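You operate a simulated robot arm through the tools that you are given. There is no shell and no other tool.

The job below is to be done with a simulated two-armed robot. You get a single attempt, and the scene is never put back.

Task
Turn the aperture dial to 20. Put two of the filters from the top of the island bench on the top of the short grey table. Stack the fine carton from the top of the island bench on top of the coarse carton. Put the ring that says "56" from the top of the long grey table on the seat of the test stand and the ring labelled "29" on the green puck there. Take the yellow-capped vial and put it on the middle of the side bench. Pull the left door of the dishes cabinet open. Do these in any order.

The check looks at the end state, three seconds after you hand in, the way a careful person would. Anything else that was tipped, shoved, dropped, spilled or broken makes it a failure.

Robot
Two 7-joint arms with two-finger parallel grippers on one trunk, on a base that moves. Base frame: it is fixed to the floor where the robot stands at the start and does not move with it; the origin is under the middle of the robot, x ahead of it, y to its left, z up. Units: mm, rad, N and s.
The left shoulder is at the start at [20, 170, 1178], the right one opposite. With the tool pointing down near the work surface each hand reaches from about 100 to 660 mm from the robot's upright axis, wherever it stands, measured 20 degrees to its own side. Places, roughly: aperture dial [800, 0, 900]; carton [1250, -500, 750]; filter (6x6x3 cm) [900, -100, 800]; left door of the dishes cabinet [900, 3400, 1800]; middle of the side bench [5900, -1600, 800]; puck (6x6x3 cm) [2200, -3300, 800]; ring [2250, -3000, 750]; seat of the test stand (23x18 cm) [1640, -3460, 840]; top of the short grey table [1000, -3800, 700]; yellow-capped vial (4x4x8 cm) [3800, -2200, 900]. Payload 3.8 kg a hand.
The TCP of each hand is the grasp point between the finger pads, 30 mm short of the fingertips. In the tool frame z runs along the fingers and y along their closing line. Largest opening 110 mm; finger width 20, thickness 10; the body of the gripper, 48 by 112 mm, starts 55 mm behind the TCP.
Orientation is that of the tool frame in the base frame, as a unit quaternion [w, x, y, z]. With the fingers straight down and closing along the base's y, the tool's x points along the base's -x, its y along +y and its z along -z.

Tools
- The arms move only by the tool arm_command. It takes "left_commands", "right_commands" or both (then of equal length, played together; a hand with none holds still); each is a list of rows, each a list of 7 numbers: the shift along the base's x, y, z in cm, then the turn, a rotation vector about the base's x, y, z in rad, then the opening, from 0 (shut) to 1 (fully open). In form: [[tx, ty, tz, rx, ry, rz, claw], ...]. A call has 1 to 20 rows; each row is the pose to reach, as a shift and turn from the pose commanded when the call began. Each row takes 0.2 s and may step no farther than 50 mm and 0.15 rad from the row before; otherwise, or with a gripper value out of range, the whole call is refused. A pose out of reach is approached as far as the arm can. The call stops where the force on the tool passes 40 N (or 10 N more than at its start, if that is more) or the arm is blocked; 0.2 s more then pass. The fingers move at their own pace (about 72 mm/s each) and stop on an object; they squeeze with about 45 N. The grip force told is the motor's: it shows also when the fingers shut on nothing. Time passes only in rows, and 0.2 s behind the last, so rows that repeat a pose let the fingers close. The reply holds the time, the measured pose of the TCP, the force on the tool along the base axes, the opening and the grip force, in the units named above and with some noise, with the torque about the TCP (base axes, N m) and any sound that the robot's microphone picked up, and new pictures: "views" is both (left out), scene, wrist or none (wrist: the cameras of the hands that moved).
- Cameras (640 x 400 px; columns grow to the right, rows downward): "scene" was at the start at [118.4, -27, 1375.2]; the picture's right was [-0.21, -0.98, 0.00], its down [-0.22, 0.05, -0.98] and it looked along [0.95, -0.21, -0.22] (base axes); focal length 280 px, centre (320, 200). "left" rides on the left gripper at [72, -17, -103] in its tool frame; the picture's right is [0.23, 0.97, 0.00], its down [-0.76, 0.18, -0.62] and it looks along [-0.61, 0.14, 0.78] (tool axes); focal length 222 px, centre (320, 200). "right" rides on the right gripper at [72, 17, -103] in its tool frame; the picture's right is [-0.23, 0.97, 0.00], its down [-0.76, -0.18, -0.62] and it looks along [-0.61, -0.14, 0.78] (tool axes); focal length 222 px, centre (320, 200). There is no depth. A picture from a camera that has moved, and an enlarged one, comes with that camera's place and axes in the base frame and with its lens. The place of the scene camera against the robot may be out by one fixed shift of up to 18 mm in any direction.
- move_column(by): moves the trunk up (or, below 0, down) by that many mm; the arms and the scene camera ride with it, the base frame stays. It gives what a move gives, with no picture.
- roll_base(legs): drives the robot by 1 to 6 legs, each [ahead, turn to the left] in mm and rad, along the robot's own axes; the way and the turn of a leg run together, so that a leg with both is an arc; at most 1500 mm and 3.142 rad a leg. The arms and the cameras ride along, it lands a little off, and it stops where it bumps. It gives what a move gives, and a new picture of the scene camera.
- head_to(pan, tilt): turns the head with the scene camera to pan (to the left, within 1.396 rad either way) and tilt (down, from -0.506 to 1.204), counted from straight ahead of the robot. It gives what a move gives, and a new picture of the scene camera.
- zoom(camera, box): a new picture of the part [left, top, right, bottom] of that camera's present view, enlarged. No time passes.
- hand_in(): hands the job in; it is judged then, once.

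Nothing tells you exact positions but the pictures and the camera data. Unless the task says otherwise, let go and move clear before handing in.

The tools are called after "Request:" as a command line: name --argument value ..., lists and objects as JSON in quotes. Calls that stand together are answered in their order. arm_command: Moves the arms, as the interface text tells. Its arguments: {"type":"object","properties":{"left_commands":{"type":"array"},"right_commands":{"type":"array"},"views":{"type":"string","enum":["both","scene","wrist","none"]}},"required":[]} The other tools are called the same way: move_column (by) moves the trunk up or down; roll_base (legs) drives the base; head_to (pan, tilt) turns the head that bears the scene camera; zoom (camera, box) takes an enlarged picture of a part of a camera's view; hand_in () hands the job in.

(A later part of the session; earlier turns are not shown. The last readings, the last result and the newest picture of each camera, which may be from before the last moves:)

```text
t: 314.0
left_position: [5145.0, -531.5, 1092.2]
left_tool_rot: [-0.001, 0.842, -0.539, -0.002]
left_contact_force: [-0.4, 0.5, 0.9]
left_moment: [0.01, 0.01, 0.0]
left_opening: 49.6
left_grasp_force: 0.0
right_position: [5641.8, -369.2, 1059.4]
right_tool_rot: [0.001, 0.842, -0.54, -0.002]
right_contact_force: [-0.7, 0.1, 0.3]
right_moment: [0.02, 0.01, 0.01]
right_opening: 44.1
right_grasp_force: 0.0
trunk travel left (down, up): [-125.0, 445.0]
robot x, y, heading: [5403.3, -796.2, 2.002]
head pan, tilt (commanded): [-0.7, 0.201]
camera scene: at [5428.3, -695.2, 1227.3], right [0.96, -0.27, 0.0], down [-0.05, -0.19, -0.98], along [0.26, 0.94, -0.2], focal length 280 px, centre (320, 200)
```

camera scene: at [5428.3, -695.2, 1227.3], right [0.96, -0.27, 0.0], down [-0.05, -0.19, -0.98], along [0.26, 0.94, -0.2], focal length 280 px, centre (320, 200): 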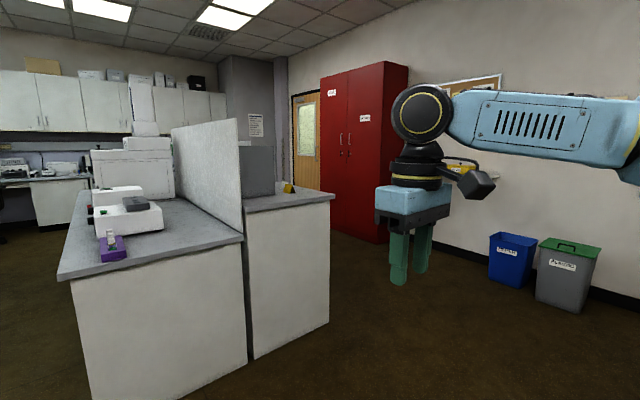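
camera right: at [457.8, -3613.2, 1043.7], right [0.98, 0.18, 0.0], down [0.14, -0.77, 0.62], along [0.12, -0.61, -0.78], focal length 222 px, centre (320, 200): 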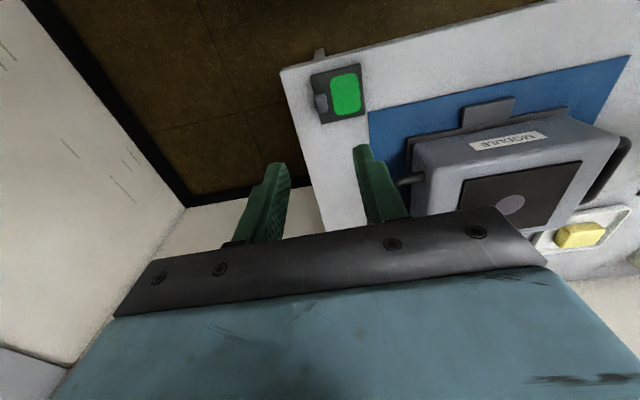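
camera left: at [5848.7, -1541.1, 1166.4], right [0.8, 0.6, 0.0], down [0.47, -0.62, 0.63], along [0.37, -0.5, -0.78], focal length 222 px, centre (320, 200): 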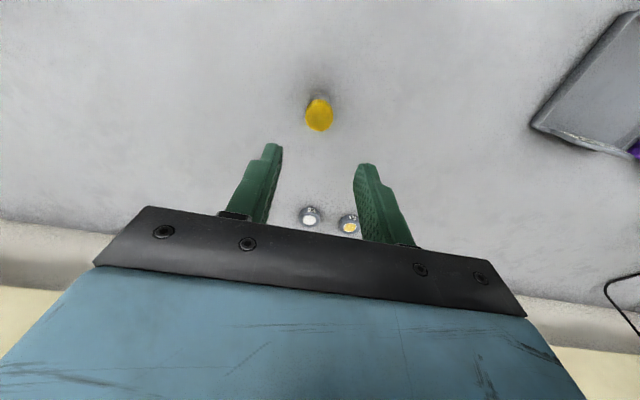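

Between two island benches there is an aisle (~1.28 m wide) leading toward the wall cabinets. I'll line up with it.

Request:
roll_base --legs '[[0, 0.441], [1480, 0], [0, -0.46]]'

Request:
head_to --pan 0.0 --tilt 0.25

```text
t: 323.8
left_position: [4052.2, 412.1, 1092.6]
left_tool_rot: [-0.001, 0.837, -0.547, -0.003]
left_contact_force: [1.0, -0.5, -0.7]
left_moment: [0.01, 0.0, 0.0]
left_opening: 49.8
left_grasp_force: 0.1
right_position: [4550.5, 564.4, 1060.7]
right_tool_rot: [0.001, 0.837, -0.546, -0.001]
right_contact_force: [-0.7, -0.7, -0.5]
right_moment: [0.0, 0.01, -0.04]
right_opening: 44.1
right_grasp_force: 0.1
trunk travel left (down, up): [-125.0, 445.0]
robot x, y, heading: [4307.9, 143.1, 1.975]
head pan, tilt (commanded): [-0.7, 0.201]
camera scene: at [4331.8, 242.2, 1227.3], right [0.96, -0.29, 0.0], down [-0.06, -0.19, -0.98], along [0.28, 0.94, -0.2], focal length 280 px, centre (320, 200)
```

scene: 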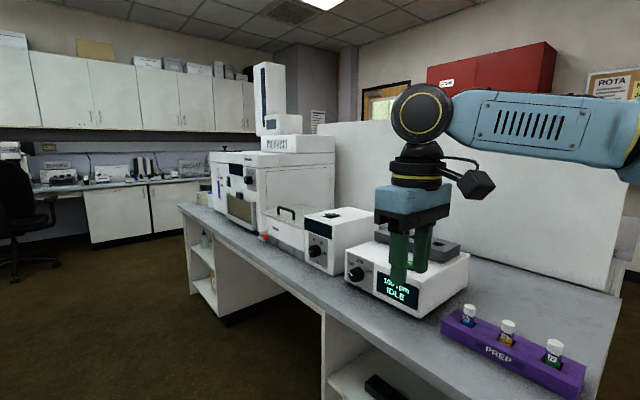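

```text
t: 324.9
left_position: [4050.7, 410.3, 1092.2]
left_tool_rot: [-0.002, 0.837, -0.547, -0.003]
left_contact_force: [0.4, -0.4, 0.2]
left_moment: [-0.02, -0.01, 0.0]
left_opening: 49.6
left_grasp_force: 0.0
right_position: [4551.2, 564.9, 1061.0]
right_tool_rot: [0.0, 0.837, -0.547, 0.0]
right_contact_force: [0.3, 0.4, -0.4]
right_moment: [-0.02, -0.01, 0.0]
right_opening: 44.2
right_grasp_force: 0.0
trunk travel left (down, up): [-125.0, 445.0]
robot x, y, heading: [4307.1, 138.3, 1.981]
head pan, tilt (commanded): [0.0, 0.25]
camera scene: at [4267.7, 238.6, 1222.7], right [0.92, 0.4, 0.0], down [0.1, -0.23, -0.97], along [-0.38, 0.89, -0.25], focal length 280 px, centre (320, 200)
```

scene: 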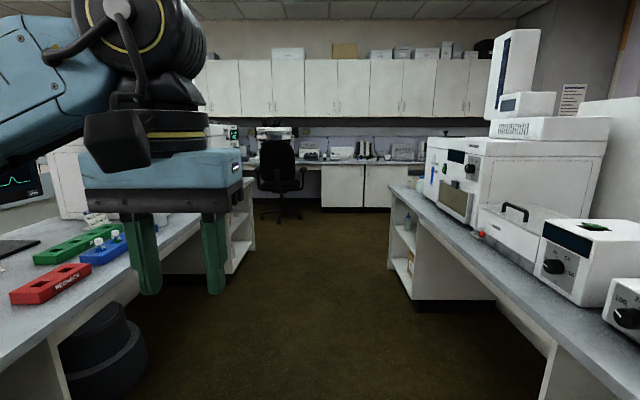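

The aisle is ~0.94 m wide at bench height, so I'll raise the trunk fully to lift the arms over the bench-top instruments before driving through.

Request:
move_column --by 440

Request:
head_to --pan 0.0 --tilt 0.45

Request:
head_to --pan -0.8 --tilt 0.4

Request:
head_to --pan 0.8 --tilt 0.4

```text
refused: 440 is not a number from -400 to 400
```

```text
t: 325.6
left_position: [4050.6, 410.9, 1092.5]
left_tool_rot: [-0.001, 0.837, -0.548, -0.002]
left_contact_force: [0.0, 0.4, 0.1]
left_moment: [0.01, 0.01, -0.01]
left_opening: 49.6
left_grasp_force: 0.1
right_position: [4550.9, 564.8, 1058.9]
right_tool_rot: [0.0, 0.837, -0.547, -0.001]
right_contact_force: [-1.4, 0.6, -0.6]
right_moment: [0.0, 0.01, -0.02]
right_opening: 44.0
right_grasp_force: 0.0
trunk travel left (down, up): [-125.0, 445.0]
robot x, y, heading: [4307.5, 138.8, 1.976]
head pan, tilt (commanded): [0.0, 0.45]
camera scene: at [4268.2, 237.3, 1204.1], right [0.92, 0.4, 0.0], down [0.17, -0.4, -0.9], along [-0.36, 0.83, -0.43], focal length 280 px, centre (320, 200)
```

scene: 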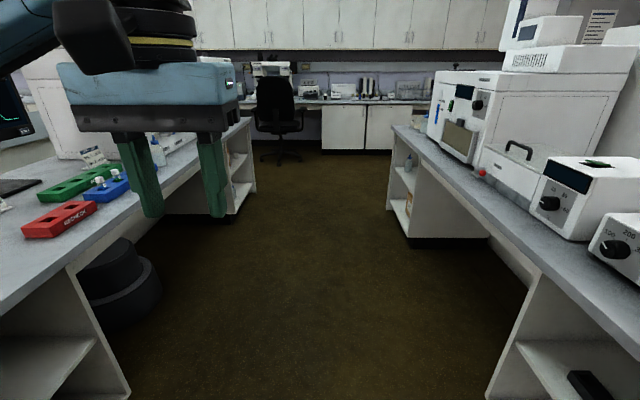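

```text
t: 326.7
left_position: [4051.2, 411.4, 1092.3]
left_tool_rot: [-0.001, 0.837, -0.548, -0.002]
left_contact_force: [0.1, -0.5, 0.3]
left_moment: [0.01, 0.02, -0.02]
left_opening: 49.4
left_grasp_force: 0.1
right_position: [4550.2, 564.9, 1059.3]
right_tool_rot: [0.001, 0.838, -0.546, -0.001]
right_contact_force: [0.5, -0.8, -0.3]
right_moment: [-0.02, -0.02, -0.01]
right_opening: 44.1
right_grasp_force: 0.1
trunk travel left (down, up): [-125.0, 445.0]
robot x, y, heading: [4306.7, 137.0, 1.98]
head pan, tilt (commanded): [-0.799, 0.4]
camera scene: at [4339.9, 238.6, 1208.7], right [0.93, -0.38, 0.0], down [-0.15, -0.36, -0.92], along [0.35, 0.85, -0.39], focal length 280 px, centre (320, 200)
```

scene: 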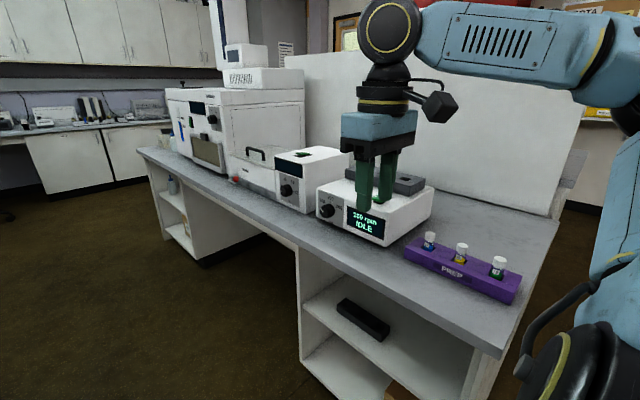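

```text
t: 328.4
left_position: [4051.8, 411.8, 1091.4]
left_tool_rot: [-0.001, 0.837, -0.547, -0.002]
left_contact_force: [-1.0, 0.4, 0.1]
left_moment: [-0.03, -0.05, 0.02]
left_opening: 49.4
left_grasp_force: 0.0
right_position: [4550.5, 563.7, 1059.2]
right_tool_rot: [0.001, 0.837, -0.547, -0.002]
right_contact_force: [0.7, -0.8, -0.6]
right_moment: [-0.01, 0.01, 0.02]
right_opening: 43.9
right_grasp_force: 0.0
trunk travel left (down, up): [-125.0, 445.0]
robot x, y, heading: [4309.3, 140.3, 1.981]
head pan, tilt (commanded): [0.799, 0.4]
camera scene: at [4218.2, 185.8, 1208.7], right [0.36, 0.93, 0.0], down [0.36, -0.14, -0.92], along [-0.86, 0.33, -0.39], focal length 280 px, centre (320, 200)
```

scene: 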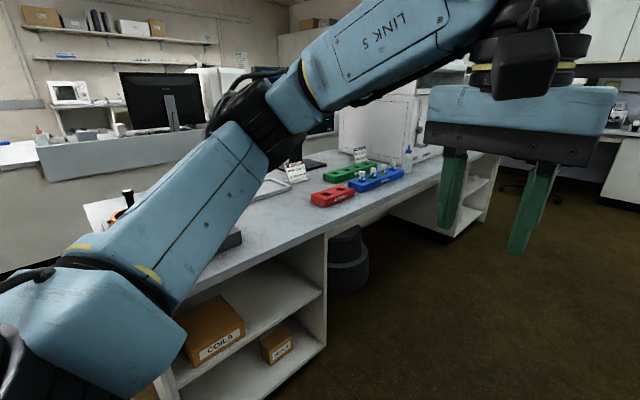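

Request:
move_column --by 395

Request:
head_to --pan 0.0 --tilt 0.4

```text
t: 332.2
left_position: [4051.9, 411.4, 1486.8]
left_tool_rot: [-0.002, 0.837, -0.547, -0.002]
left_contact_force: [-0.2, -0.2, -0.1]
left_moment: [0.03, 0.04, -0.01]
left_opening: 49.7
left_grasp_force: 0.2
right_position: [4551.3, 564.0, 1454.7]
right_tool_rot: [0.0, 0.838, -0.546, -0.001]
right_contact_force: [-0.6, 0.3, 0.4]
right_moment: [0.0, 0.0, 0.0]
right_opening: 44.0
right_grasp_force: 0.1
trunk travel left (down, up): [-520.0, 50.0]
robot x, y, heading: [4305.5, 137.6, 1.977]
head pan, tilt (commanded): [0.799, 0.4]
```

```text
t: 333.3
left_position: [4050.9, 411.6, 1487.2]
left_tool_rot: [-0.002, 0.837, -0.547, -0.002]
left_contact_force: [0.1, -1.0, -1.2]
left_moment: [0.02, 0.01, -0.03]
left_opening: 49.4
left_grasp_force: 0.1
right_position: [4550.8, 564.5, 1453.7]
right_tool_rot: [0.001, 0.837, -0.547, -0.002]
right_contact_force: [-0.4, -0.3, -0.6]
right_moment: [-0.01, 0.0, 0.01]
right_opening: 43.8
right_grasp_force: 0.1
trunk travel left (down, up): [-520.0, 50.0]
robot x, y, heading: [4308.1, 143.0, 1.978]
head pan, tilt (commanded): [0.0, 0.4]
camera scene: at [4267.9, 237.9, 1603.7], right [0.92, 0.4, 0.0], down [0.16, -0.36, -0.92], along [-0.37, 0.84, -0.39], focal length 280 px, centre (320, 200)
```

scene: 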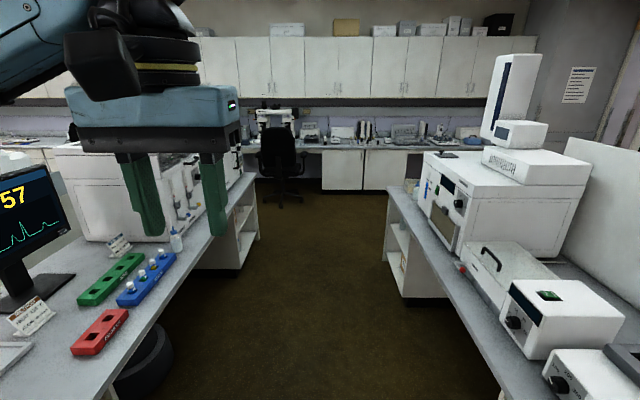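

Clear view down the aisle. Driving straight through toward the wall cabinets.

Request:
roll_base --legs '[[1500, 0], [1500, 0]]'

Request:
head_to --pan 0.9 --tilt 0.1

Request:
head_to --pan 0.3 --tilt 0.1

```text
t: 347.5
left_position: [2898.5, 3126.1, 1486.9]
left_tool_rot: [-0.001, 0.832, -0.555, -0.002]
left_contact_force: [-0.4, 0.2, -0.1]
left_moment: [0.04, 0.0, 0.02]
left_opening: 49.6
left_grasp_force: 0.0
right_position: [3400.2, 3272.0, 1454.6]
right_tool_rot: [0.0, 0.832, -0.554, -0.001]
right_contact_force: [0.1, -0.1, -0.7]
right_moment: [0.01, 0.02, 0.0]
right_opening: 44.1
right_grasp_force: 0.1
trunk travel left (down, up): [-520.0, 50.0]
robot x, y, heading: [3146.2, 2852.1, 1.964]
head pan, tilt (commanded): [0.0, 0.4]
camera scene: at [3112.4, 2950.7, 1603.7], right [0.92, 0.38, 0.0], down [0.15, -0.36, -0.92], along [-0.35, 0.85, -0.39], focal length 280 px, centre (320, 200)
```

scene: 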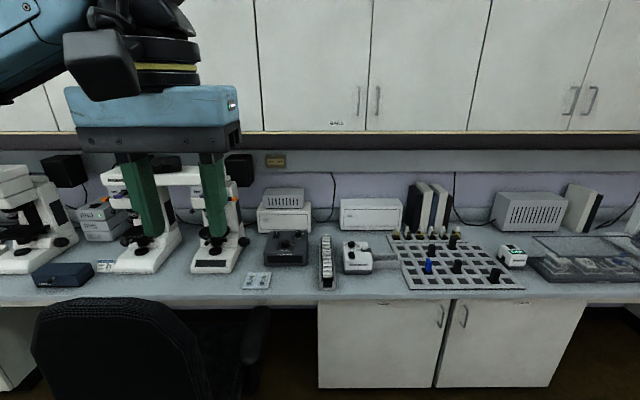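

```text
t: 348.7
left_position: [2898.2, 3127.7, 1487.7]
left_tool_rot: [-0.001, 0.832, -0.555, -0.003]
left_contact_force: [0.2, -0.2, 0.1]
left_moment: [0.03, -0.04, 0.02]
left_opening: 49.5
left_grasp_force: 0.1
right_position: [3401.8, 3273.2, 1454.9]
right_tool_rot: [0.001, 0.832, -0.555, -0.002]
right_contact_force: [-0.6, 0.4, -0.3]
right_moment: [-0.01, 0.0, -0.01]
right_opening: 44.0
right_grasp_force: 0.0
trunk travel left (down, up): [-520.0, 50.0]
robot x, y, heading: [3147.8, 2853.2, 1.968]
head pan, tilt (commanded): [0.901, 0.099]
camera scene: at [3059.3, 2890.5, 1631.6], right [0.28, 0.96, 0.0], down [0.1, -0.03, -0.99], along [-0.96, 0.27, -0.1], focal length 280 px, centre (320, 200)
```

scene: 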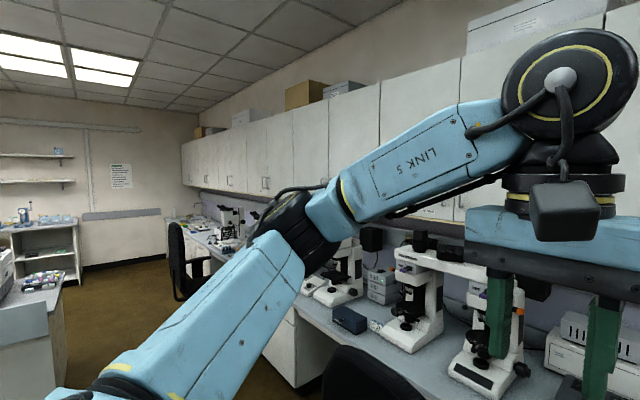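

```text
t: 349.7
left_position: [2899.1, 3127.7, 1487.1]
left_tool_rot: [-0.001, 0.832, -0.555, -0.002]
left_contact_force: [0.6, 0.2, 0.2]
left_moment: [-0.02, -0.01, 0.02]
left_opening: 49.3
left_grasp_force: 0.0
right_position: [3401.8, 3272.0, 1453.7]
right_tool_rot: [0.0, 0.833, -0.554, -0.001]
right_contact_force: [0.1, -1.2, 0.7]
right_moment: [0.01, 0.0, -0.03]
right_opening: 44.1
right_grasp_force: 0.2
trunk travel left (down, up): [-520.0, 50.0]
robot x, y, heading: [3150.5, 2854.2, 1.959]
head pan, tilt (commanded): [0.3, 0.099]
camera scene: at [3089.0, 2935.9, 1631.7], right [0.77, 0.64, 0.0], down [0.06, -0.08, -1.0], along [-0.64, 0.77, -0.1], focal length 280 px, centre (320, 200)
```

scene: 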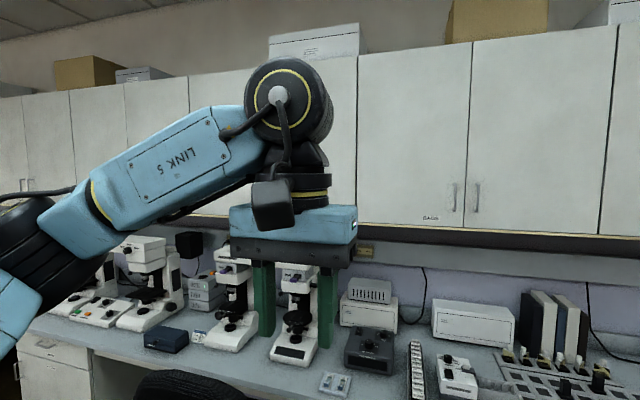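

I'm facing the wall cabinets. The dishes cabinet should be ~1.8 m to the left, so I'll turn left and drive along the wall, then look at the door labels.

Request:
roll_base --legs '[[0, 1.6], [1200, 0]]'

Request:
head_to --pan -1.2 --tilt 0.05

Request:
head_to --pan -0.7 --tilt 0.1

```text
t: 356.7
left_position: [2413.7, 2405.1, 1485.0]
left_tool_rot: [0.0, 0.979, 0.204, 0.001]
left_contact_force: [0.2, -1.0, -0.1]
left_moment: [0.05, -0.11, -0.02]
left_opening: 49.5
left_grasp_force: 0.1
right_position: [2261.5, 2906.2, 1453.0]
right_tool_rot: [-0.001, 0.979, 0.204, 0.002]
right_contact_force: [-0.7, -0.3, -0.1]
right_moment: [0.07, -0.09, 0.01]
right_opening: 44.1
right_grasp_force: 0.1
trunk travel left (down, up): [-520.0, 50.0]
robot x, y, heading: [2692.1, 2661.9, -2.732]
head pan, tilt (commanded): [0.3, 0.099]
stopped in leg 2: the robot was blocked; the commanded pose is now the measured one
camera scene: at [2600.3, 2585.8, 1630.8], right [-0.65, 0.76, 0.0], down [0.08, 0.07, -0.99], along [-0.76, -0.65, -0.11], focal length 280 px, centre (320, 200)
```

scene: 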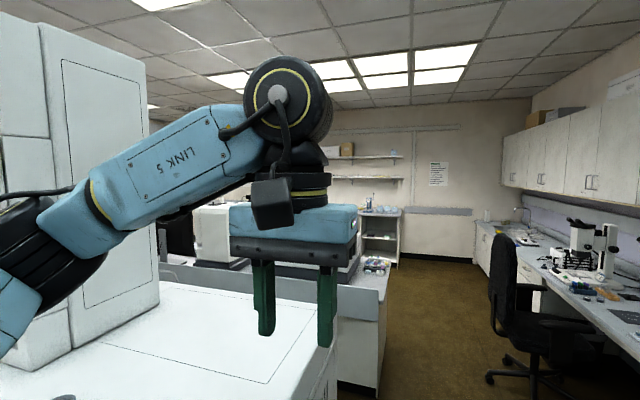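

```text
t: 358.3
left_position: [2420.6, 2410.3, 1488.0]
left_tool_rot: [0.001, 0.979, 0.204, -0.003]
left_contact_force: [0.1, -0.2, -0.1]
left_moment: [0.0, 0.0, 0.04]
left_opening: 49.8
left_grasp_force: 0.0
right_position: [2268.4, 2909.6, 1454.1]
right_tool_rot: [0.0, 0.979, 0.203, -0.001]
right_contact_force: [-0.9, -0.2, 0.1]
right_moment: [0.02, -0.01, -0.01]
right_opening: 43.9
right_grasp_force: 0.1
trunk travel left (down, up): [-520.0, 50.0]
robot x, y, heading: [2691.8, 2665.2, -2.738]
head pan, tilt (commanded): [-1.201, 0.051]
camera scene: at [2615.0, 2714.3, 1636.1], right [0.71, 0.7, 0.0], down [0.04, -0.04, -1.0], along [-0.7, 0.71, -0.05], focal length 280 px, centre (320, 200)
```

scene: 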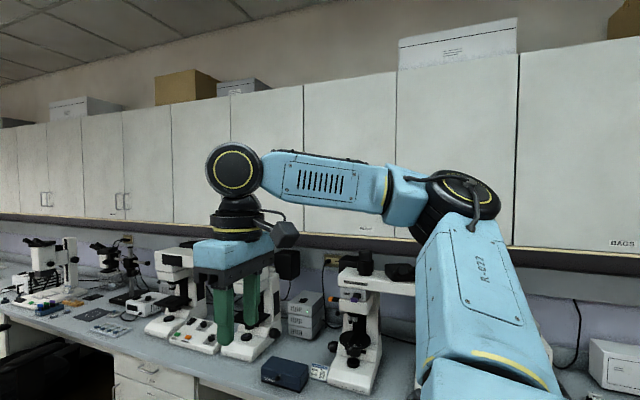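

```text
t: 359.2
left_position: [2421.4, 2409.6, 1488.0]
left_tool_rot: [0.0, 0.979, 0.204, -0.004]
left_contact_force: [-0.6, 0.4, 0.1]
left_moment: [0.02, 0.0, 0.02]
left_opening: 49.5
left_grasp_force: 0.1
right_position: [2269.5, 2909.5, 1455.3]
right_tool_rot: [0.0, 0.979, 0.203, -0.001]
right_contact_force: [1.2, 0.7, 0.6]
right_moment: [-0.01, -0.01, -0.01]
right_opening: 43.8
right_grasp_force: 0.0
trunk travel left (down, up): [-520.0, 50.0]
robot x, y, heading: [2691.1, 2665.2, -2.738]
head pan, tilt (commanded): [-0.7, 0.099]
camera scene: at [2591.0, 2676.1, 1631.7], right [0.29, 0.96, 0.0], down [0.1, -0.03, -1.0], along [-0.95, 0.29, -0.1], focal length 280 px, centre (320, 200)
```

scene: 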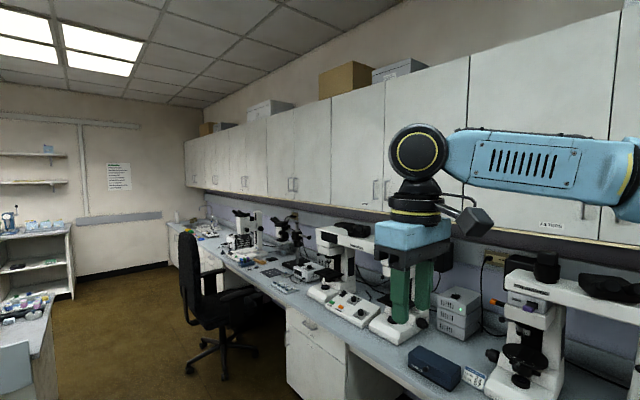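

I was blocked after ~0.5 m; a tall white instrument is on my left. I'll look at that side before moving.

Request:
head_to --pan 0.9 --tilt 0.5

Request:
head_to --pan 0.2 --tilt 0.8

Request:
head_to --pan -0.5 --tilt 0.8

```text
t: 360.9
left_position: [2422.6, 2410.4, 1487.2]
left_tool_rot: [0.0, 0.979, 0.204, -0.003]
left_contact_force: [0.0, 0.3, 0.5]
left_moment: [0.01, 0.04, 0.01]
left_opening: 49.3
left_grasp_force: 0.1
right_position: [2269.8, 2909.5, 1455.5]
right_tool_rot: [0.0, 0.979, 0.204, -0.001]
right_contact_force: [-0.6, 0.0, -0.3]
right_moment: [0.02, 0.02, 0.02]
right_opening: 43.9
right_grasp_force: 0.0
trunk travel left (down, up): [-520.0, 50.0]
robot x, y, heading: [2693.4, 2666.1, -2.735]
head pan, tilt (commanded): [0.901, 0.499]
camera scene: at [2655.5, 2561.7, 1594.6], right [-0.97, 0.26, 0.0], down [0.12, 0.46, -0.88], along [-0.23, -0.85, -0.48], focal length 280 px, centre (320, 200)
```

scene: 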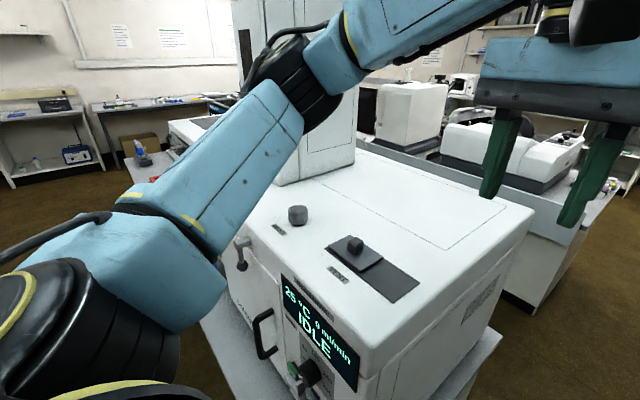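

```text
t: 362.0
left_position: [2421.4, 2409.8, 1487.2]
left_tool_rot: [0.001, 0.979, 0.204, -0.004]
left_contact_force: [0.6, 0.0, 0.1]
left_moment: [-0.01, 0.02, -0.01]
left_opening: 49.4
left_grasp_force: 0.1
right_position: [2269.4, 2909.8, 1454.5]
right_tool_rot: [0.001, 0.979, 0.204, 0.0]
right_contact_force: [0.6, -0.1, -0.2]
right_moment: [-0.01, 0.0, 0.02]
right_opening: 43.8
right_grasp_force: 0.0
trunk travel left (down, up): [-520.0, 50.0]
robot x, y, heading: [2692.2, 2660.1, -2.735]
head pan, tilt (commanded): [0.201, 0.799]
camera scene: at [2613.0, 2603.3, 1568.7], right [-0.57, 0.82, 0.0], down [0.59, 0.41, -0.7], along [-0.57, -0.4, -0.72], focal length 280 px, centre (320, 200)
```

scene: 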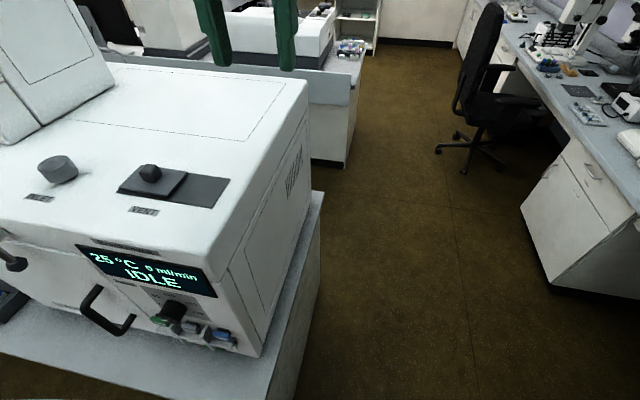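

```text
t: 363.1
left_position: [2420.9, 2408.7, 1487.5]
left_tool_rot: [0.001, 0.979, 0.203, -0.004]
left_contact_force: [0.3, 0.2, 1.0]
left_moment: [-0.01, 0.03, 0.0]
left_opening: 49.3
left_grasp_force: 0.0
right_position: [2269.2, 2910.4, 1454.8]
right_tool_rot: [0.0, 0.979, 0.204, -0.001]
right_contact_force: [-0.7, 0.1, -0.2]
right_moment: [-0.02, -0.05, 0.01]
right_opening: 43.9
right_grasp_force: 0.0
trunk travel left (down, up): [-520.0, 50.0]
robot x, y, heading: [2692.2, 2664.1, -2.739]
head pan, tilt (commanded): [-0.499, 0.799]
camera scene: at [2598.8, 2656.8, 1568.6], right [0.09, 1.0, 0.0], down [0.71, -0.07, -0.7], along [-0.69, 0.06, -0.72], focal length 280 px, centre (320, 200)
```

scene: 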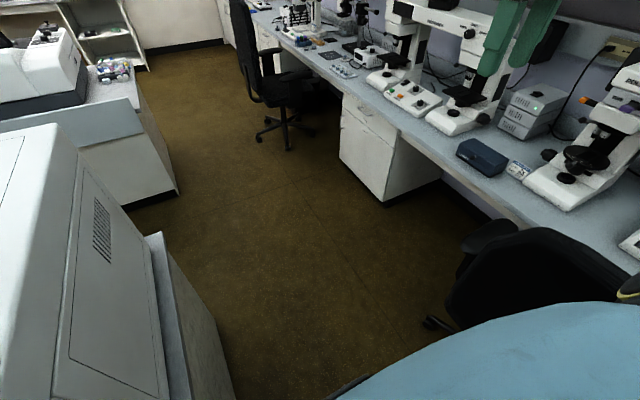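

Island end (e≈−1250) is what stopped the base, and a chair stands near the wall bench on the right. I'll measure the gap between them.

Request:
head_to --pan -0.9 --tilt 0.9

Request:
head_to --pan -1.2 --tilt 0.7

```text
t: 363.9
left_position: [2422.5, 2410.1, 1487.8]
left_tool_rot: [0.001, 0.979, 0.203, -0.004]
left_contact_force: [-0.6, 0.3, -0.7]
left_moment: [0.03, 0.02, 0.02]
left_opening: 49.3
left_grasp_force: 0.0
right_position: [2268.5, 2908.5, 1454.9]
right_tool_rot: [0.0, 0.979, 0.204, -0.001]
right_contact_force: [-0.3, -0.3, -0.5]
right_moment: [0.0, -0.01, -0.02]
right_opening: 43.9
right_grasp_force: 0.2
trunk travel left (down, up): [-520.0, 50.0]
robot x, y, heading: [2690.8, 2663.8, -2.735]
head pan, tilt (commanded): [-0.901, 0.901]
camera scene: at [2612.6, 2685.2, 1560.7], right [0.47, 0.88, 0.0], down [0.69, -0.37, -0.62], along [-0.55, 0.29, -0.78], focal length 280 px, centre (320, 200)
```

scene: 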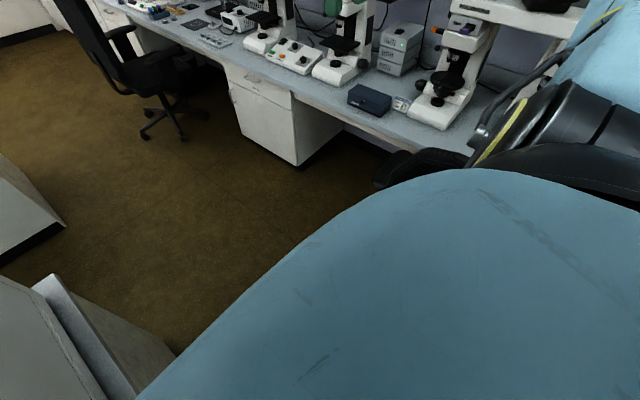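

```text
t: 364.7
left_position: [2421.4, 2408.8, 1488.8]
left_tool_rot: [0.001, 0.979, 0.204, -0.003]
left_contact_force: [-0.6, -0.1, -0.1]
left_moment: [0.0, -0.01, 0.0]
left_opening: 49.4
left_grasp_force: 0.1
right_position: [2268.5, 2909.6, 1454.2]
right_tool_rot: [0.0, 0.979, 0.204, -0.001]
right_contact_force: [0.8, -0.4, -0.3]
right_moment: [0.01, 0.01, -0.01]
right_opening: 43.9
right_grasp_force: 0.0
trunk travel left (down, up): [-520.0, 50.0]
robot x, y, heading: [2694.4, 2665.3, -2.736]
head pan, tilt (commanded): [-1.201, 0.7]
camera scene: at [2619.5, 2710.0, 1576.8], right [0.71, 0.7, 0.0], down [0.45, -0.46, -0.76], along [-0.54, 0.54, -0.64], focal length 280 px, centre (320, 200)
```

scene: 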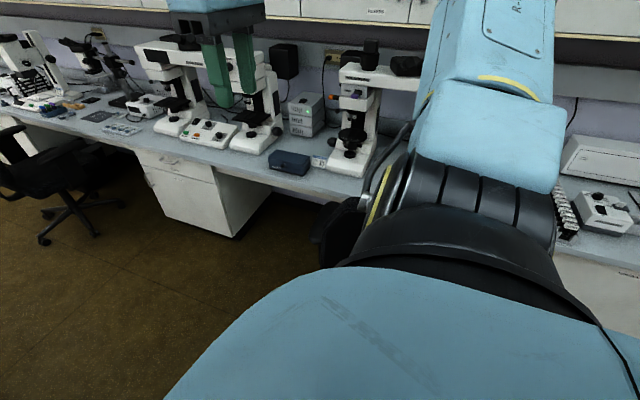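

The gap between the island end and the chair is too tight. A wider aisle should run between the islands directly toward the dishes cabinet (n≈2070), so I'll back out and go around through it.

Request:
roll_base --legs '[[-450, 0], [0, 1.577], [1500, 0], [1400, 0]]'

Request:
head_to --pan 0.0 --tilt 0.4

```text
t: 384.9
left_position: [4508.9, -97.3, 1487.4]
left_tool_rot: [0.003, 0.546, 0.838, -0.002]
left_contact_force: [0.2, 0.3, 0.4]
left_moment: [0.0, 0.01, 0.03]
left_opening: 49.6
left_grasp_force: 0.2
right_position: [4008.8, -252.4, 1455.8]
right_tool_rot: [0.001, 0.546, 0.838, -0.001]
right_contact_force: [-0.8, 0.2, -0.1]
right_moment: [-0.01, 0.0, -0.01]
right_opening: 44.0
right_grasp_force: 0.0
trunk travel left (down, up): [-520.0, 50.0]
robot x, y, heading: [4249.0, 173.0, -1.159]
head pan, tilt (commanded): [-1.201, 0.7]
camera scene: at [4206.3, 86.6, 1576.9], right [-0.71, 0.71, 0.0], down [0.46, 0.45, -0.76], along [-0.54, -0.54, -0.64], focal length 280 px, centre (320, 200)
```

scene: 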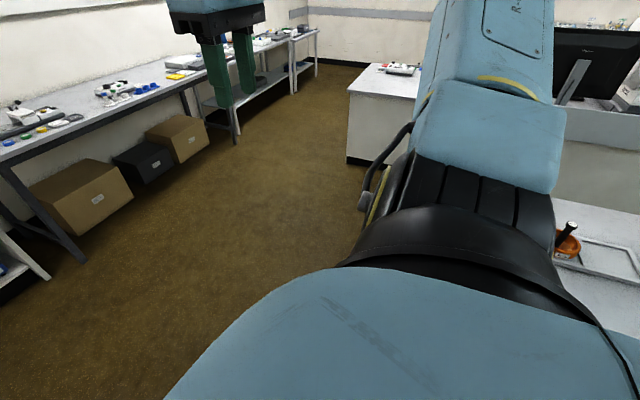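

```text
t: 386.3
left_position: [4507.9, -97.2, 1487.5]
left_tool_rot: [0.003, 0.546, 0.838, -0.003]
left_contact_force: [-0.4, -0.2, -0.8]
left_moment: [0.05, 0.0, 0.02]
left_opening: 49.7
left_grasp_force: 0.1
right_position: [4009.4, -251.7, 1455.2]
right_tool_rot: [0.001, 0.546, 0.838, 0.001]
right_contact_force: [-0.4, -0.4, 0.5]
right_moment: [0.0, 0.0, -0.01]
right_opening: 44.1
right_grasp_force: 0.1
trunk travel left (down, up): [-520.0, 50.0]
robot x, y, heading: [4252.8, 175.3, -1.159]
head pan, tilt (commanded): [0.0, 0.4]
camera scene: at [4303.7, 61.5, 1603.7], right [-0.92, -0.4, 0.0], down [-0.16, 0.36, -0.92], along [0.37, -0.84, -0.39], focal length 280 px, centre (320, 200)
```

scene: 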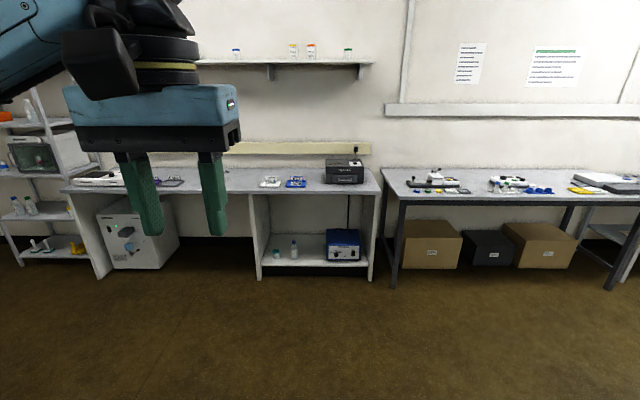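

Out of the aisle. Continuing around the island's end to the next aisle.

Request:
roll_base --legs '[[1000, 0], [0, -1.573], [1000, 0], [900, 0], [0, -1.571]]'

Request:
head_to --pan 0.0 --tilt 0.35

```text
t: 408.2
left_position: [2658.2, -1225.7, 1487.9]
left_tool_rot: [-0.002, 0.839, -0.544, -0.003]
left_contact_force: [-0.6, -0.2, -0.1]
left_moment: [0.01, -0.03, 0.02]
left_opening: 49.3
left_grasp_force: 0.1
right_position: [3157.6, -1066.6, 1454.3]
right_tool_rot: [-0.001, 0.839, -0.544, 0.0]
right_contact_force: [1.0, 0.5, 0.7]
right_moment: [0.02, -0.01, -0.03]
right_opening: 44.0
right_grasp_force: 0.2
trunk travel left (down, up): [-520.0, 50.0]
robot x, y, heading: [2916.6, -1493.3, 1.989]
head pan, tilt (commanded): [0.0, 0.4]
camera scene: at [2876.8, -1396.2, 1603.7], right [0.91, 0.41, 0.0], down [0.16, -0.36, -0.92], along [-0.37, 0.84, -0.39], focal length 280 px, centre (320, 200)
```

scene: 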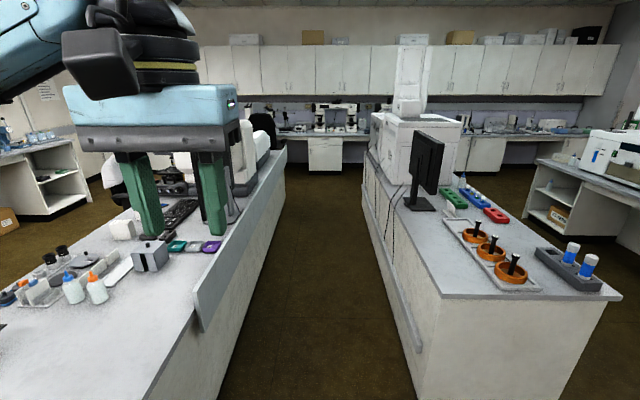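

```text
t: 408.8
left_position: [2658.7, -1224.8, 1487.6]
left_tool_rot: [-0.001, 0.839, -0.544, -0.003]
left_contact_force: [-0.1, -0.1, 0.7]
left_moment: [0.0, -0.01, -0.01]
left_opening: 49.8
left_grasp_force: 0.1
right_position: [3156.5, -1066.3, 1454.7]
right_tool_rot: [-0.001, 0.839, -0.544, -0.001]
right_contact_force: [0.2, 0.6, 0.5]
right_moment: [0.02, -0.01, 0.01]
right_opening: 43.8
right_grasp_force: 0.0
trunk travel left (down, up): [-520.0, 50.0]
robot x, y, heading: [2917.5, -1493.3, 1.987]
head pan, tilt (commanded): [0.0, 0.351]
camera scene: at [2876.6, -1395.8, 1608.3], right [0.91, 0.41, 0.0], down [0.14, -0.31, -0.94], along [-0.38, 0.86, -0.34], focal length 280 px, centre (320, 200)
```

scene: 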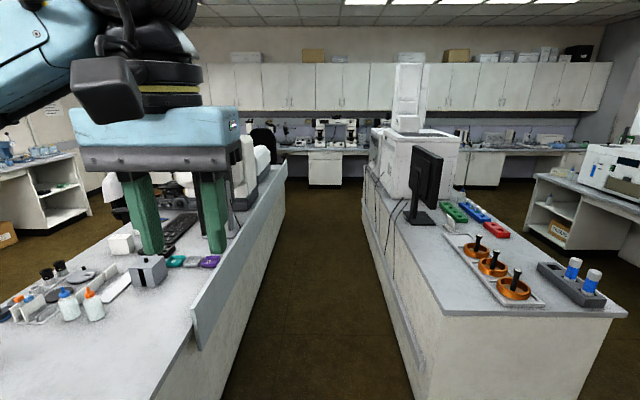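

Aisle 2 is clear and leads straight to the wall cabinets. Driving down it.

Request:
roll_base --legs '[[1500, -0.006], [1500, 0]]'

Request:
head_to --pan 0.0 --tilt 0.15

```text
t: 423.4
left_position: [1467.1, 1574.0, 1487.3]
left_tool_rot: [-0.002, 0.828, -0.561, -0.004]
left_contact_force: [0.6, 0.2, -0.5]
left_moment: [-0.02, 0.0, 0.01]
left_opening: 49.6
left_grasp_force: 0.0
right_position: [1970.0, 1711.5, 1455.4]
right_tool_rot: [0.0, 0.828, -0.561, -0.001]
right_contact_force: [-0.3, -0.3, 0.0]
right_moment: [0.01, 0.02, -0.01]
right_opening: 43.9
right_grasp_force: 0.1
trunk travel left (down, up): [-520.0, 50.0]
robot x, y, heading: [1715.5, 1297.0, 1.951]
head pan, tilt (commanded): [0.0, 0.351]
camera scene: at [1678.3, 1395.2, 1608.3], right [0.93, 0.37, 0.0], down [0.13, -0.32, -0.94], along [-0.35, 0.87, -0.34], focal length 280 px, centre (320, 200)
```

scene: 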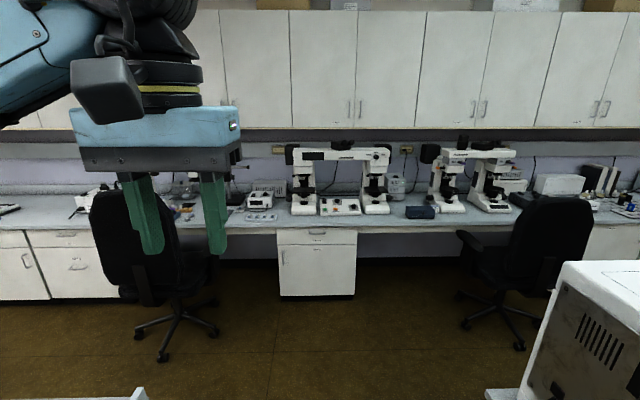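

```text
t: 424.2
left_position: [1467.4, 1574.5, 1488.4]
left_tool_rot: [-0.001, 0.828, -0.561, -0.002]
left_contact_force: [0.1, -0.6, 0.0]
left_moment: [0.0, 0.03, 0.01]
left_opening: 49.5
left_grasp_force: 0.0
right_position: [1972.1, 1712.3, 1455.2]
right_tool_rot: [0.0, 0.828, -0.561, 0.0]
right_contact_force: [0.2, 0.4, -0.1]
right_moment: [-0.03, 0.01, -0.01]
right_opening: 44.2
right_grasp_force: 0.0
trunk travel left (down, up): [-520.0, 50.0]
robot x, y, heading: [1716.7, 1298.9, 1.942]
head pan, tilt (commanded): [0.0, 0.15]
camera scene: at [1678.3, 1395.0, 1626.9], right [0.93, 0.37, 0.0], down [0.06, -0.14, -0.99], along [-0.36, 0.92, -0.15], focal length 280 px, centre (320, 200)
```

scene: 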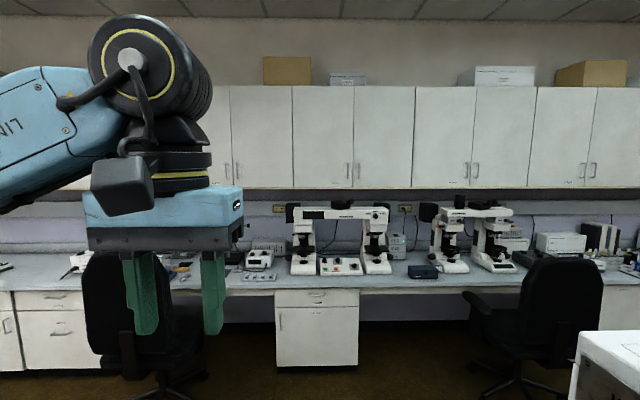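

I can see the cabinet pairs with small labels. Zooming to find "DISHES".

Request:
zoom --camera "scene" --box '[220, 140, 420, 200]'

Request:
zoom --camera "scene" --box '[410, 140, 640, 200]'

Request:
zoom --camera "scene" --box '[0, 60, 240, 200]'

```text
3.20 times, centred on (320, 170) of scene
camera zoom: at [1678.3, 1395.0, 1626.9], right [0.93, 0.37, 0.0], down [0.06, -0.14, -0.99], along [-0.36, 0.92, -0.15], focal length 898 px, centre (320, 296)
```

zoom: 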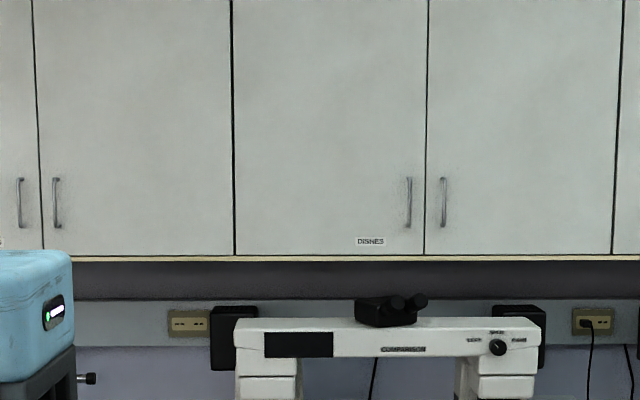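

```text
2.78 times, centred on (525, 170) of scene
camera zoom: at [1678.3, 1395.0, 1626.9], right [0.93, 0.37, 0.0], down [0.06, -0.14, -0.99], along [-0.36, 0.92, -0.15], focal length 781 px, centre (-250, 284)
```

zoom: 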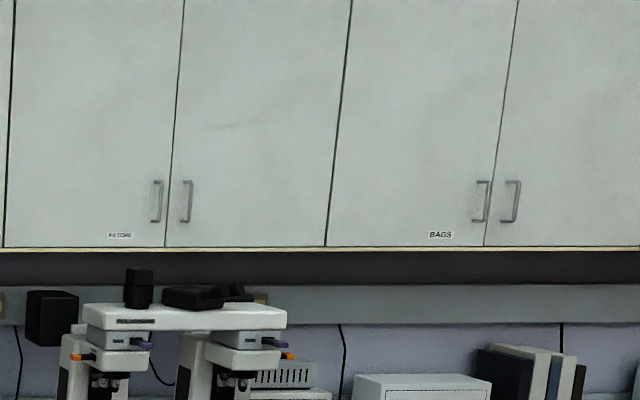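

```text
2.67 times, centred on (120, 130) of scene
camera zoom: at [1678.3, 1395.0, 1626.9], right [0.93, 0.37, 0.0], down [0.06, -0.14, -0.99], along [-0.36, 0.92, -0.15], focal length 748 px, centre (853, 387)
```

zoom: 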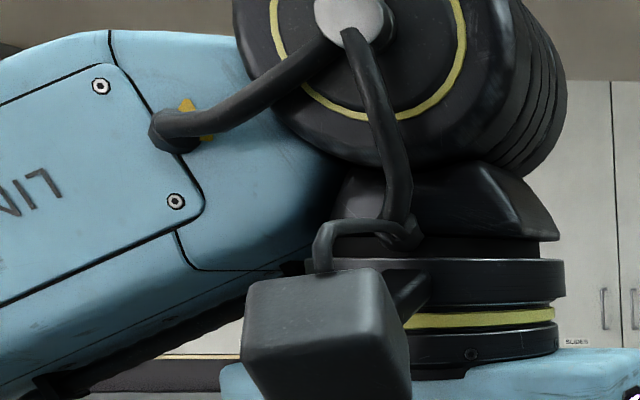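

The "DISHES" label is on the left door of the pair right in front; its vertical handle is at lower right. I'll straighten, drive toward the wall, and shift right so that the left arm lines up with the handle.

Request:
roll_base --legs '[[0, 0.033], [1340, 0]]'

Request:
head_to --pan 0.0 --tilt 0.0

Request:
head_to --pan 0.0 --tilt 0.7

```text
t: 431.1
left_position: [947.1, 2771.4, 1487.7]
left_tool_rot: [-0.002, 0.834, -0.552, -0.003]
left_contact_force: [0.1, 0.3, 0.6]
left_moment: [0.01, -0.01, -0.01]
left_opening: 49.6
left_grasp_force: 0.0
right_position: [1447.6, 2920.0, 1454.1]
right_tool_rot: [0.0, 0.834, -0.552, -0.001]
right_contact_force: [0.1, -0.2, -0.1]
right_moment: [-0.02, 0.01, 0.01]
right_opening: 44.1
right_grasp_force: 0.0
trunk travel left (down, up): [-520.0, 50.0]
robot x, y, heading: [1200.2, 2503.0, 1.965]
head pan, tilt (commanded): [0.0, 0.15]
camera scene: at [1161.7, 2596.4, 1627.0], right [0.92, 0.39, 0.0], down [0.06, -0.14, -0.99], along [-0.38, 0.91, -0.15], focal length 280 px, centre (320, 200)
```

scene: 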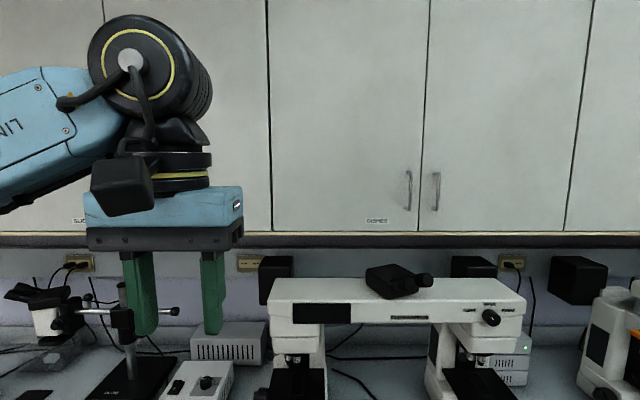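

```text
t: 431.8
left_position: [947.1, 2771.5, 1487.7]
left_tool_rot: [-0.002, 0.834, -0.552, -0.003]
left_contact_force: [0.2, -0.6, 0.5]
left_moment: [0.01, -0.01, 0.01]
left_opening: 49.7
left_grasp_force: 0.2
right_position: [1449.1, 2920.5, 1455.7]
right_tool_rot: [0.0, 0.834, -0.552, -0.001]
right_contact_force: [-0.6, -1.1, -0.1]
right_moment: [0.03, -0.01, -0.04]
right_opening: 44.2
right_grasp_force: 0.1
trunk travel left (down, up): [-520.0, 50.0]
robot x, y, heading: [1200.5, 2500.8, 1.972]
head pan, tilt (commanded): [0.0, 0.0]
camera scene: at [1162.6, 2594.2, 1640.7], right [0.92, 0.39, 0.0], down [0.0, 0.0, -1.0], along [-0.39, 0.92, 0.0], focal length 280 px, centre (320, 200)
```

scene: 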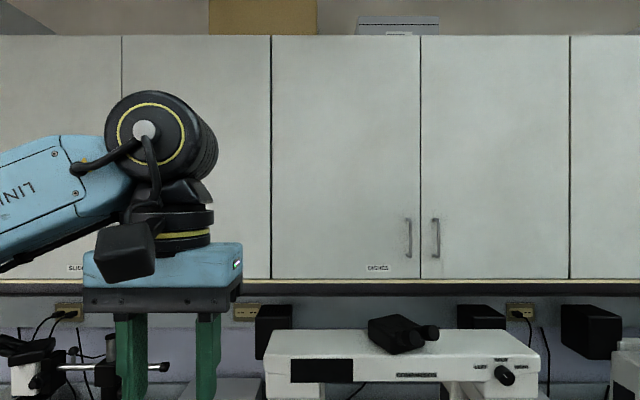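

```text
t: 432.9
left_position: [947.5, 2772.7, 1488.6]
left_tool_rot: [-0.001, 0.834, -0.552, -0.003]
left_contact_force: [0.2, 0.1, -0.1]
left_moment: [0.0, -0.02, 0.0]
left_opening: 49.2
left_grasp_force: 0.0
right_position: [1448.7, 2919.6, 1454.6]
right_tool_rot: [-0.002, 0.833, -0.553, -0.001]
right_contact_force: [0.0, 0.5, -0.1]
right_moment: [-0.01, 0.02, -0.04]
right_opening: 44.2
right_grasp_force: 0.0
trunk travel left (down, up): [-520.0, 50.0]
robot x, y, heading: [1199.6, 2500.6, 1.969]
head pan, tilt (commanded): [0.0, 0.7]
camera scene: at [1164.6, 2589.3, 1576.9], right [0.92, 0.39, 0.0], down [0.25, -0.59, -0.77], along [-0.3, 0.71, -0.64], focal length 280 px, centre (320, 200)
```

scene: 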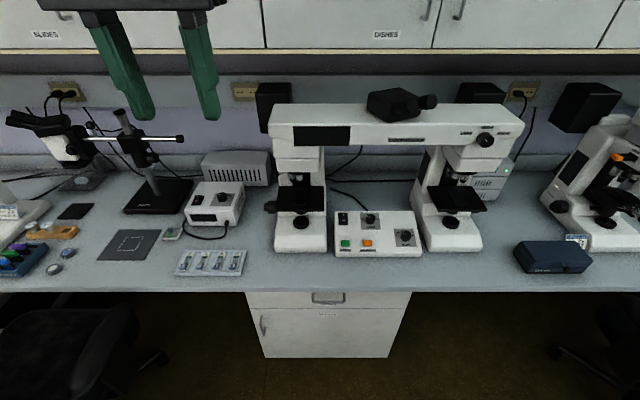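

Door geometry: plane at e≈−2780, hinge n≈1960, handle n≈2371, z≈1511. I'll shift the base right by 400 mm so the left shoulder lines up with the handle.

Request:
roll_base --legs '[[85, 0], [0, -1.56], [400, 0], [0, 1.572]]'

Request:
head_to --pan 0.15 --tilt 0.1

```text
t: 443.7
left_position: [1278.0, 3009.9, 1488.5]
left_tool_rot: [-0.002, 0.84, -0.543, -0.003]
left_contact_force: [0.7, 0.4, 0.5]
left_moment: [0.0, -0.02, 0.01]
left_opening: 49.5
left_grasp_force: 0.0
right_position: [1775.1, 3169.6, 1454.0]
right_tool_rot: [0.0, 0.84, -0.542, -0.001]
right_contact_force: [-0.7, -0.6, 0.7]
right_moment: [-0.02, 0.05, 0.01]
right_opening: 43.7
right_grasp_force: 0.0
trunk travel left (down, up): [-520.0, 50.0]
robot x, y, heading: [1536.0, 2746.2, 1.998]
head pan, tilt (commanded): [0.0, 0.7]
camera scene: at [1499.3, 2832.6, 1576.9], right [0.91, 0.41, 0.0], down [0.26, -0.59, -0.76], along [-0.31, 0.7, -0.64], focal length 280 px, centre (320, 200)
```

scene: 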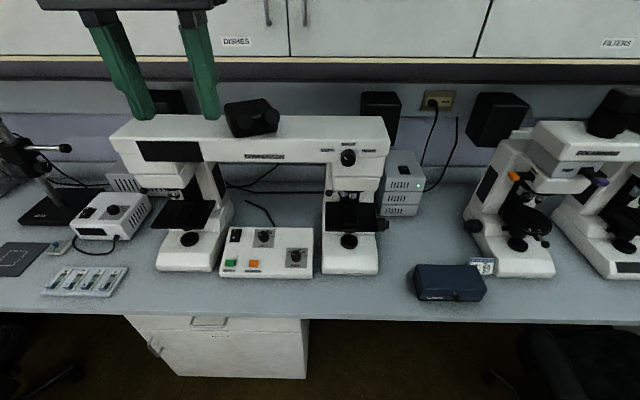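

```text
t: 444.7
left_position: [1277.1, 3011.0, 1488.6]
left_tool_rot: [-0.002, 0.84, -0.543, -0.003]
left_contact_force: [0.6, -0.4, 0.7]
left_moment: [0.01, 0.03, -0.02]
left_opening: 49.5
left_grasp_force: 0.1
right_position: [1776.1, 3170.1, 1454.4]
right_tool_rot: [-0.001, 0.84, -0.543, -0.001]
right_contact_force: [0.1, -1.0, -0.3]
right_moment: [0.02, 0.01, -0.01]
right_opening: 43.8
right_grasp_force: 0.0
trunk travel left (down, up): [-520.0, 50.0]
robot x, y, heading: [1535.4, 2744.1, 1.994]
head pan, tilt (commanded): [0.15, 0.099]
camera scene: at [1484.4, 2832.6, 1631.6], right [0.84, 0.54, 0.0], down [0.05, -0.08, -0.99], along [-0.54, 0.84, -0.1], focal length 280 px, centre (320, 200)
```

scene: 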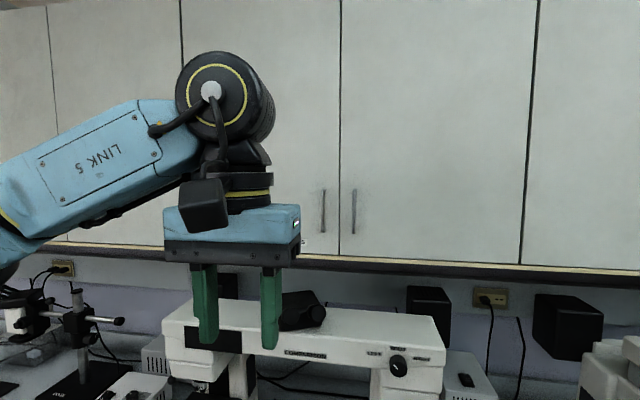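

Positioned at n≈2502. Now I'll raise the trunk the last 45 mm and swing the left tool to point forward (horizontal fingers) while extending it.

Request:
move_column --by 45

Request:
arm_command --left_commands '[[-0.7, 1.5, 0, 0.119, 0.054, 0, 0.5], [-1.4, 3.0, 0, 0.239, 0.108, 0, 0.5], [-2.1, 4.6, 0, 0.358, 0.162, 0, 0.5], [-2.7, 6.1, 0, 0.477, 0.216, 0, 0.5], [-3.4, 7.6, 0, 0.597, 0.27, 0, 0.6], [-4.1, 9.1, 0, 0.716, 0.323, 0, 0.6], [-4.8, 10.6, 0, 0.835, 0.377, 0, 0.6], [-5.5, 12.2, 0, 0.954, 0.431, 0, 0.6], [-6.2, 13.7, -0.5, 1.074, 0.485, 0, 0.6], [-6.9, 15.2, -1, 1.193, 0.539, 0, 0.6], [-7.5, 16.7, -1.5, 1.312, 0.593, 0, 0.6], [-8.2, 18.2, -2, 1.432, 0.647, 0, 0.6]]' --views "both"

```text
t: 445.6
left_position: [1277.5, 3010.1, 1532.4]
left_tool_rot: [-0.002, 0.84, -0.542, -0.003]
left_contact_force: [0.2, 0.0, -0.3]
left_moment: [-0.01, 0.02, -0.01]
left_opening: 49.6
left_grasp_force: 0.1
right_position: [1775.1, 3169.6, 1500.4]
right_tool_rot: [0.0, 0.84, -0.542, -0.001]
right_contact_force: [0.0, -0.2, -0.9]
right_moment: [-0.01, -0.01, 0.0]
right_opening: 44.1
right_grasp_force: 0.1
trunk travel left (down, up): [-565.0, 5.0]
robot x, y, heading: [1534.7, 2742.3, 1.994]
head pan, tilt (commanded): [0.15, 0.099]
```

```text
t: 448.1
left_position: [1212.0, 3192.0, 1513.6]
left_tool_rot: [-0.386, 0.597, -0.394, -0.583]
left_contact_force: [0.1, -0.7, 0.7]
left_moment: [0.03, 0.0, 0.05]
left_opening: 66.1
left_grasp_force: 0.0
left hand out of reach, approached as far as the arm can: row 12
right_position: [1778.6, 3169.7, 1499.9]
right_tool_rot: [0.001, 0.84, -0.543, -0.002]
right_contact_force: [1.2, -0.2, 0.3]
right_moment: [0.0, 0.02, -0.02]
right_opening: 43.9
right_grasp_force: 0.2
trunk travel left (down, up): [-565.0, 5.0]
robot x, y, heading: [1536.0, 2743.7, 1.988]
head pan, tilt (commanded): [0.15, 0.099]
camera scene: at [1488.1, 2832.1, 1676.9], right [0.84, 0.54, 0.0], down [0.05, -0.08, -1.0], along [-0.54, 0.84, -0.1], focal length 280 px, centre (320, 200)
camera left: at [1268.7, 3101.5, 1443.4], right [-0.89, -0.39, -0.23], down [0.07, -0.63, 0.78], along [-0.44, 0.68, 0.59], focal length 222 px, centre (320, 200)
```

scene: 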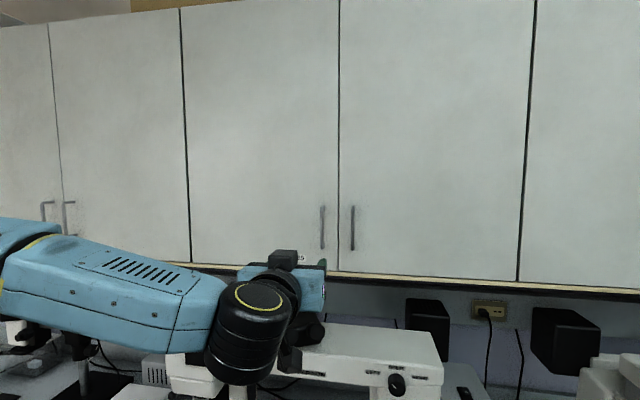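
left: 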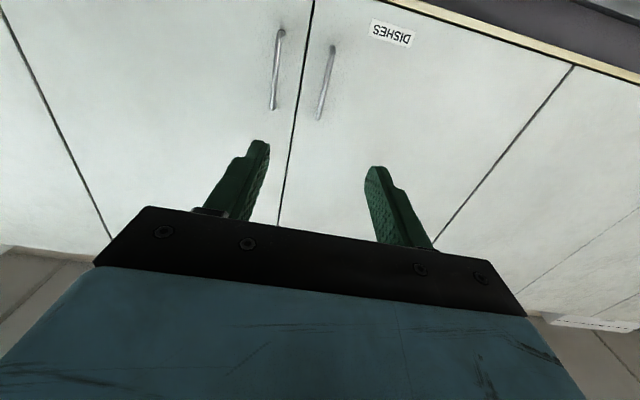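

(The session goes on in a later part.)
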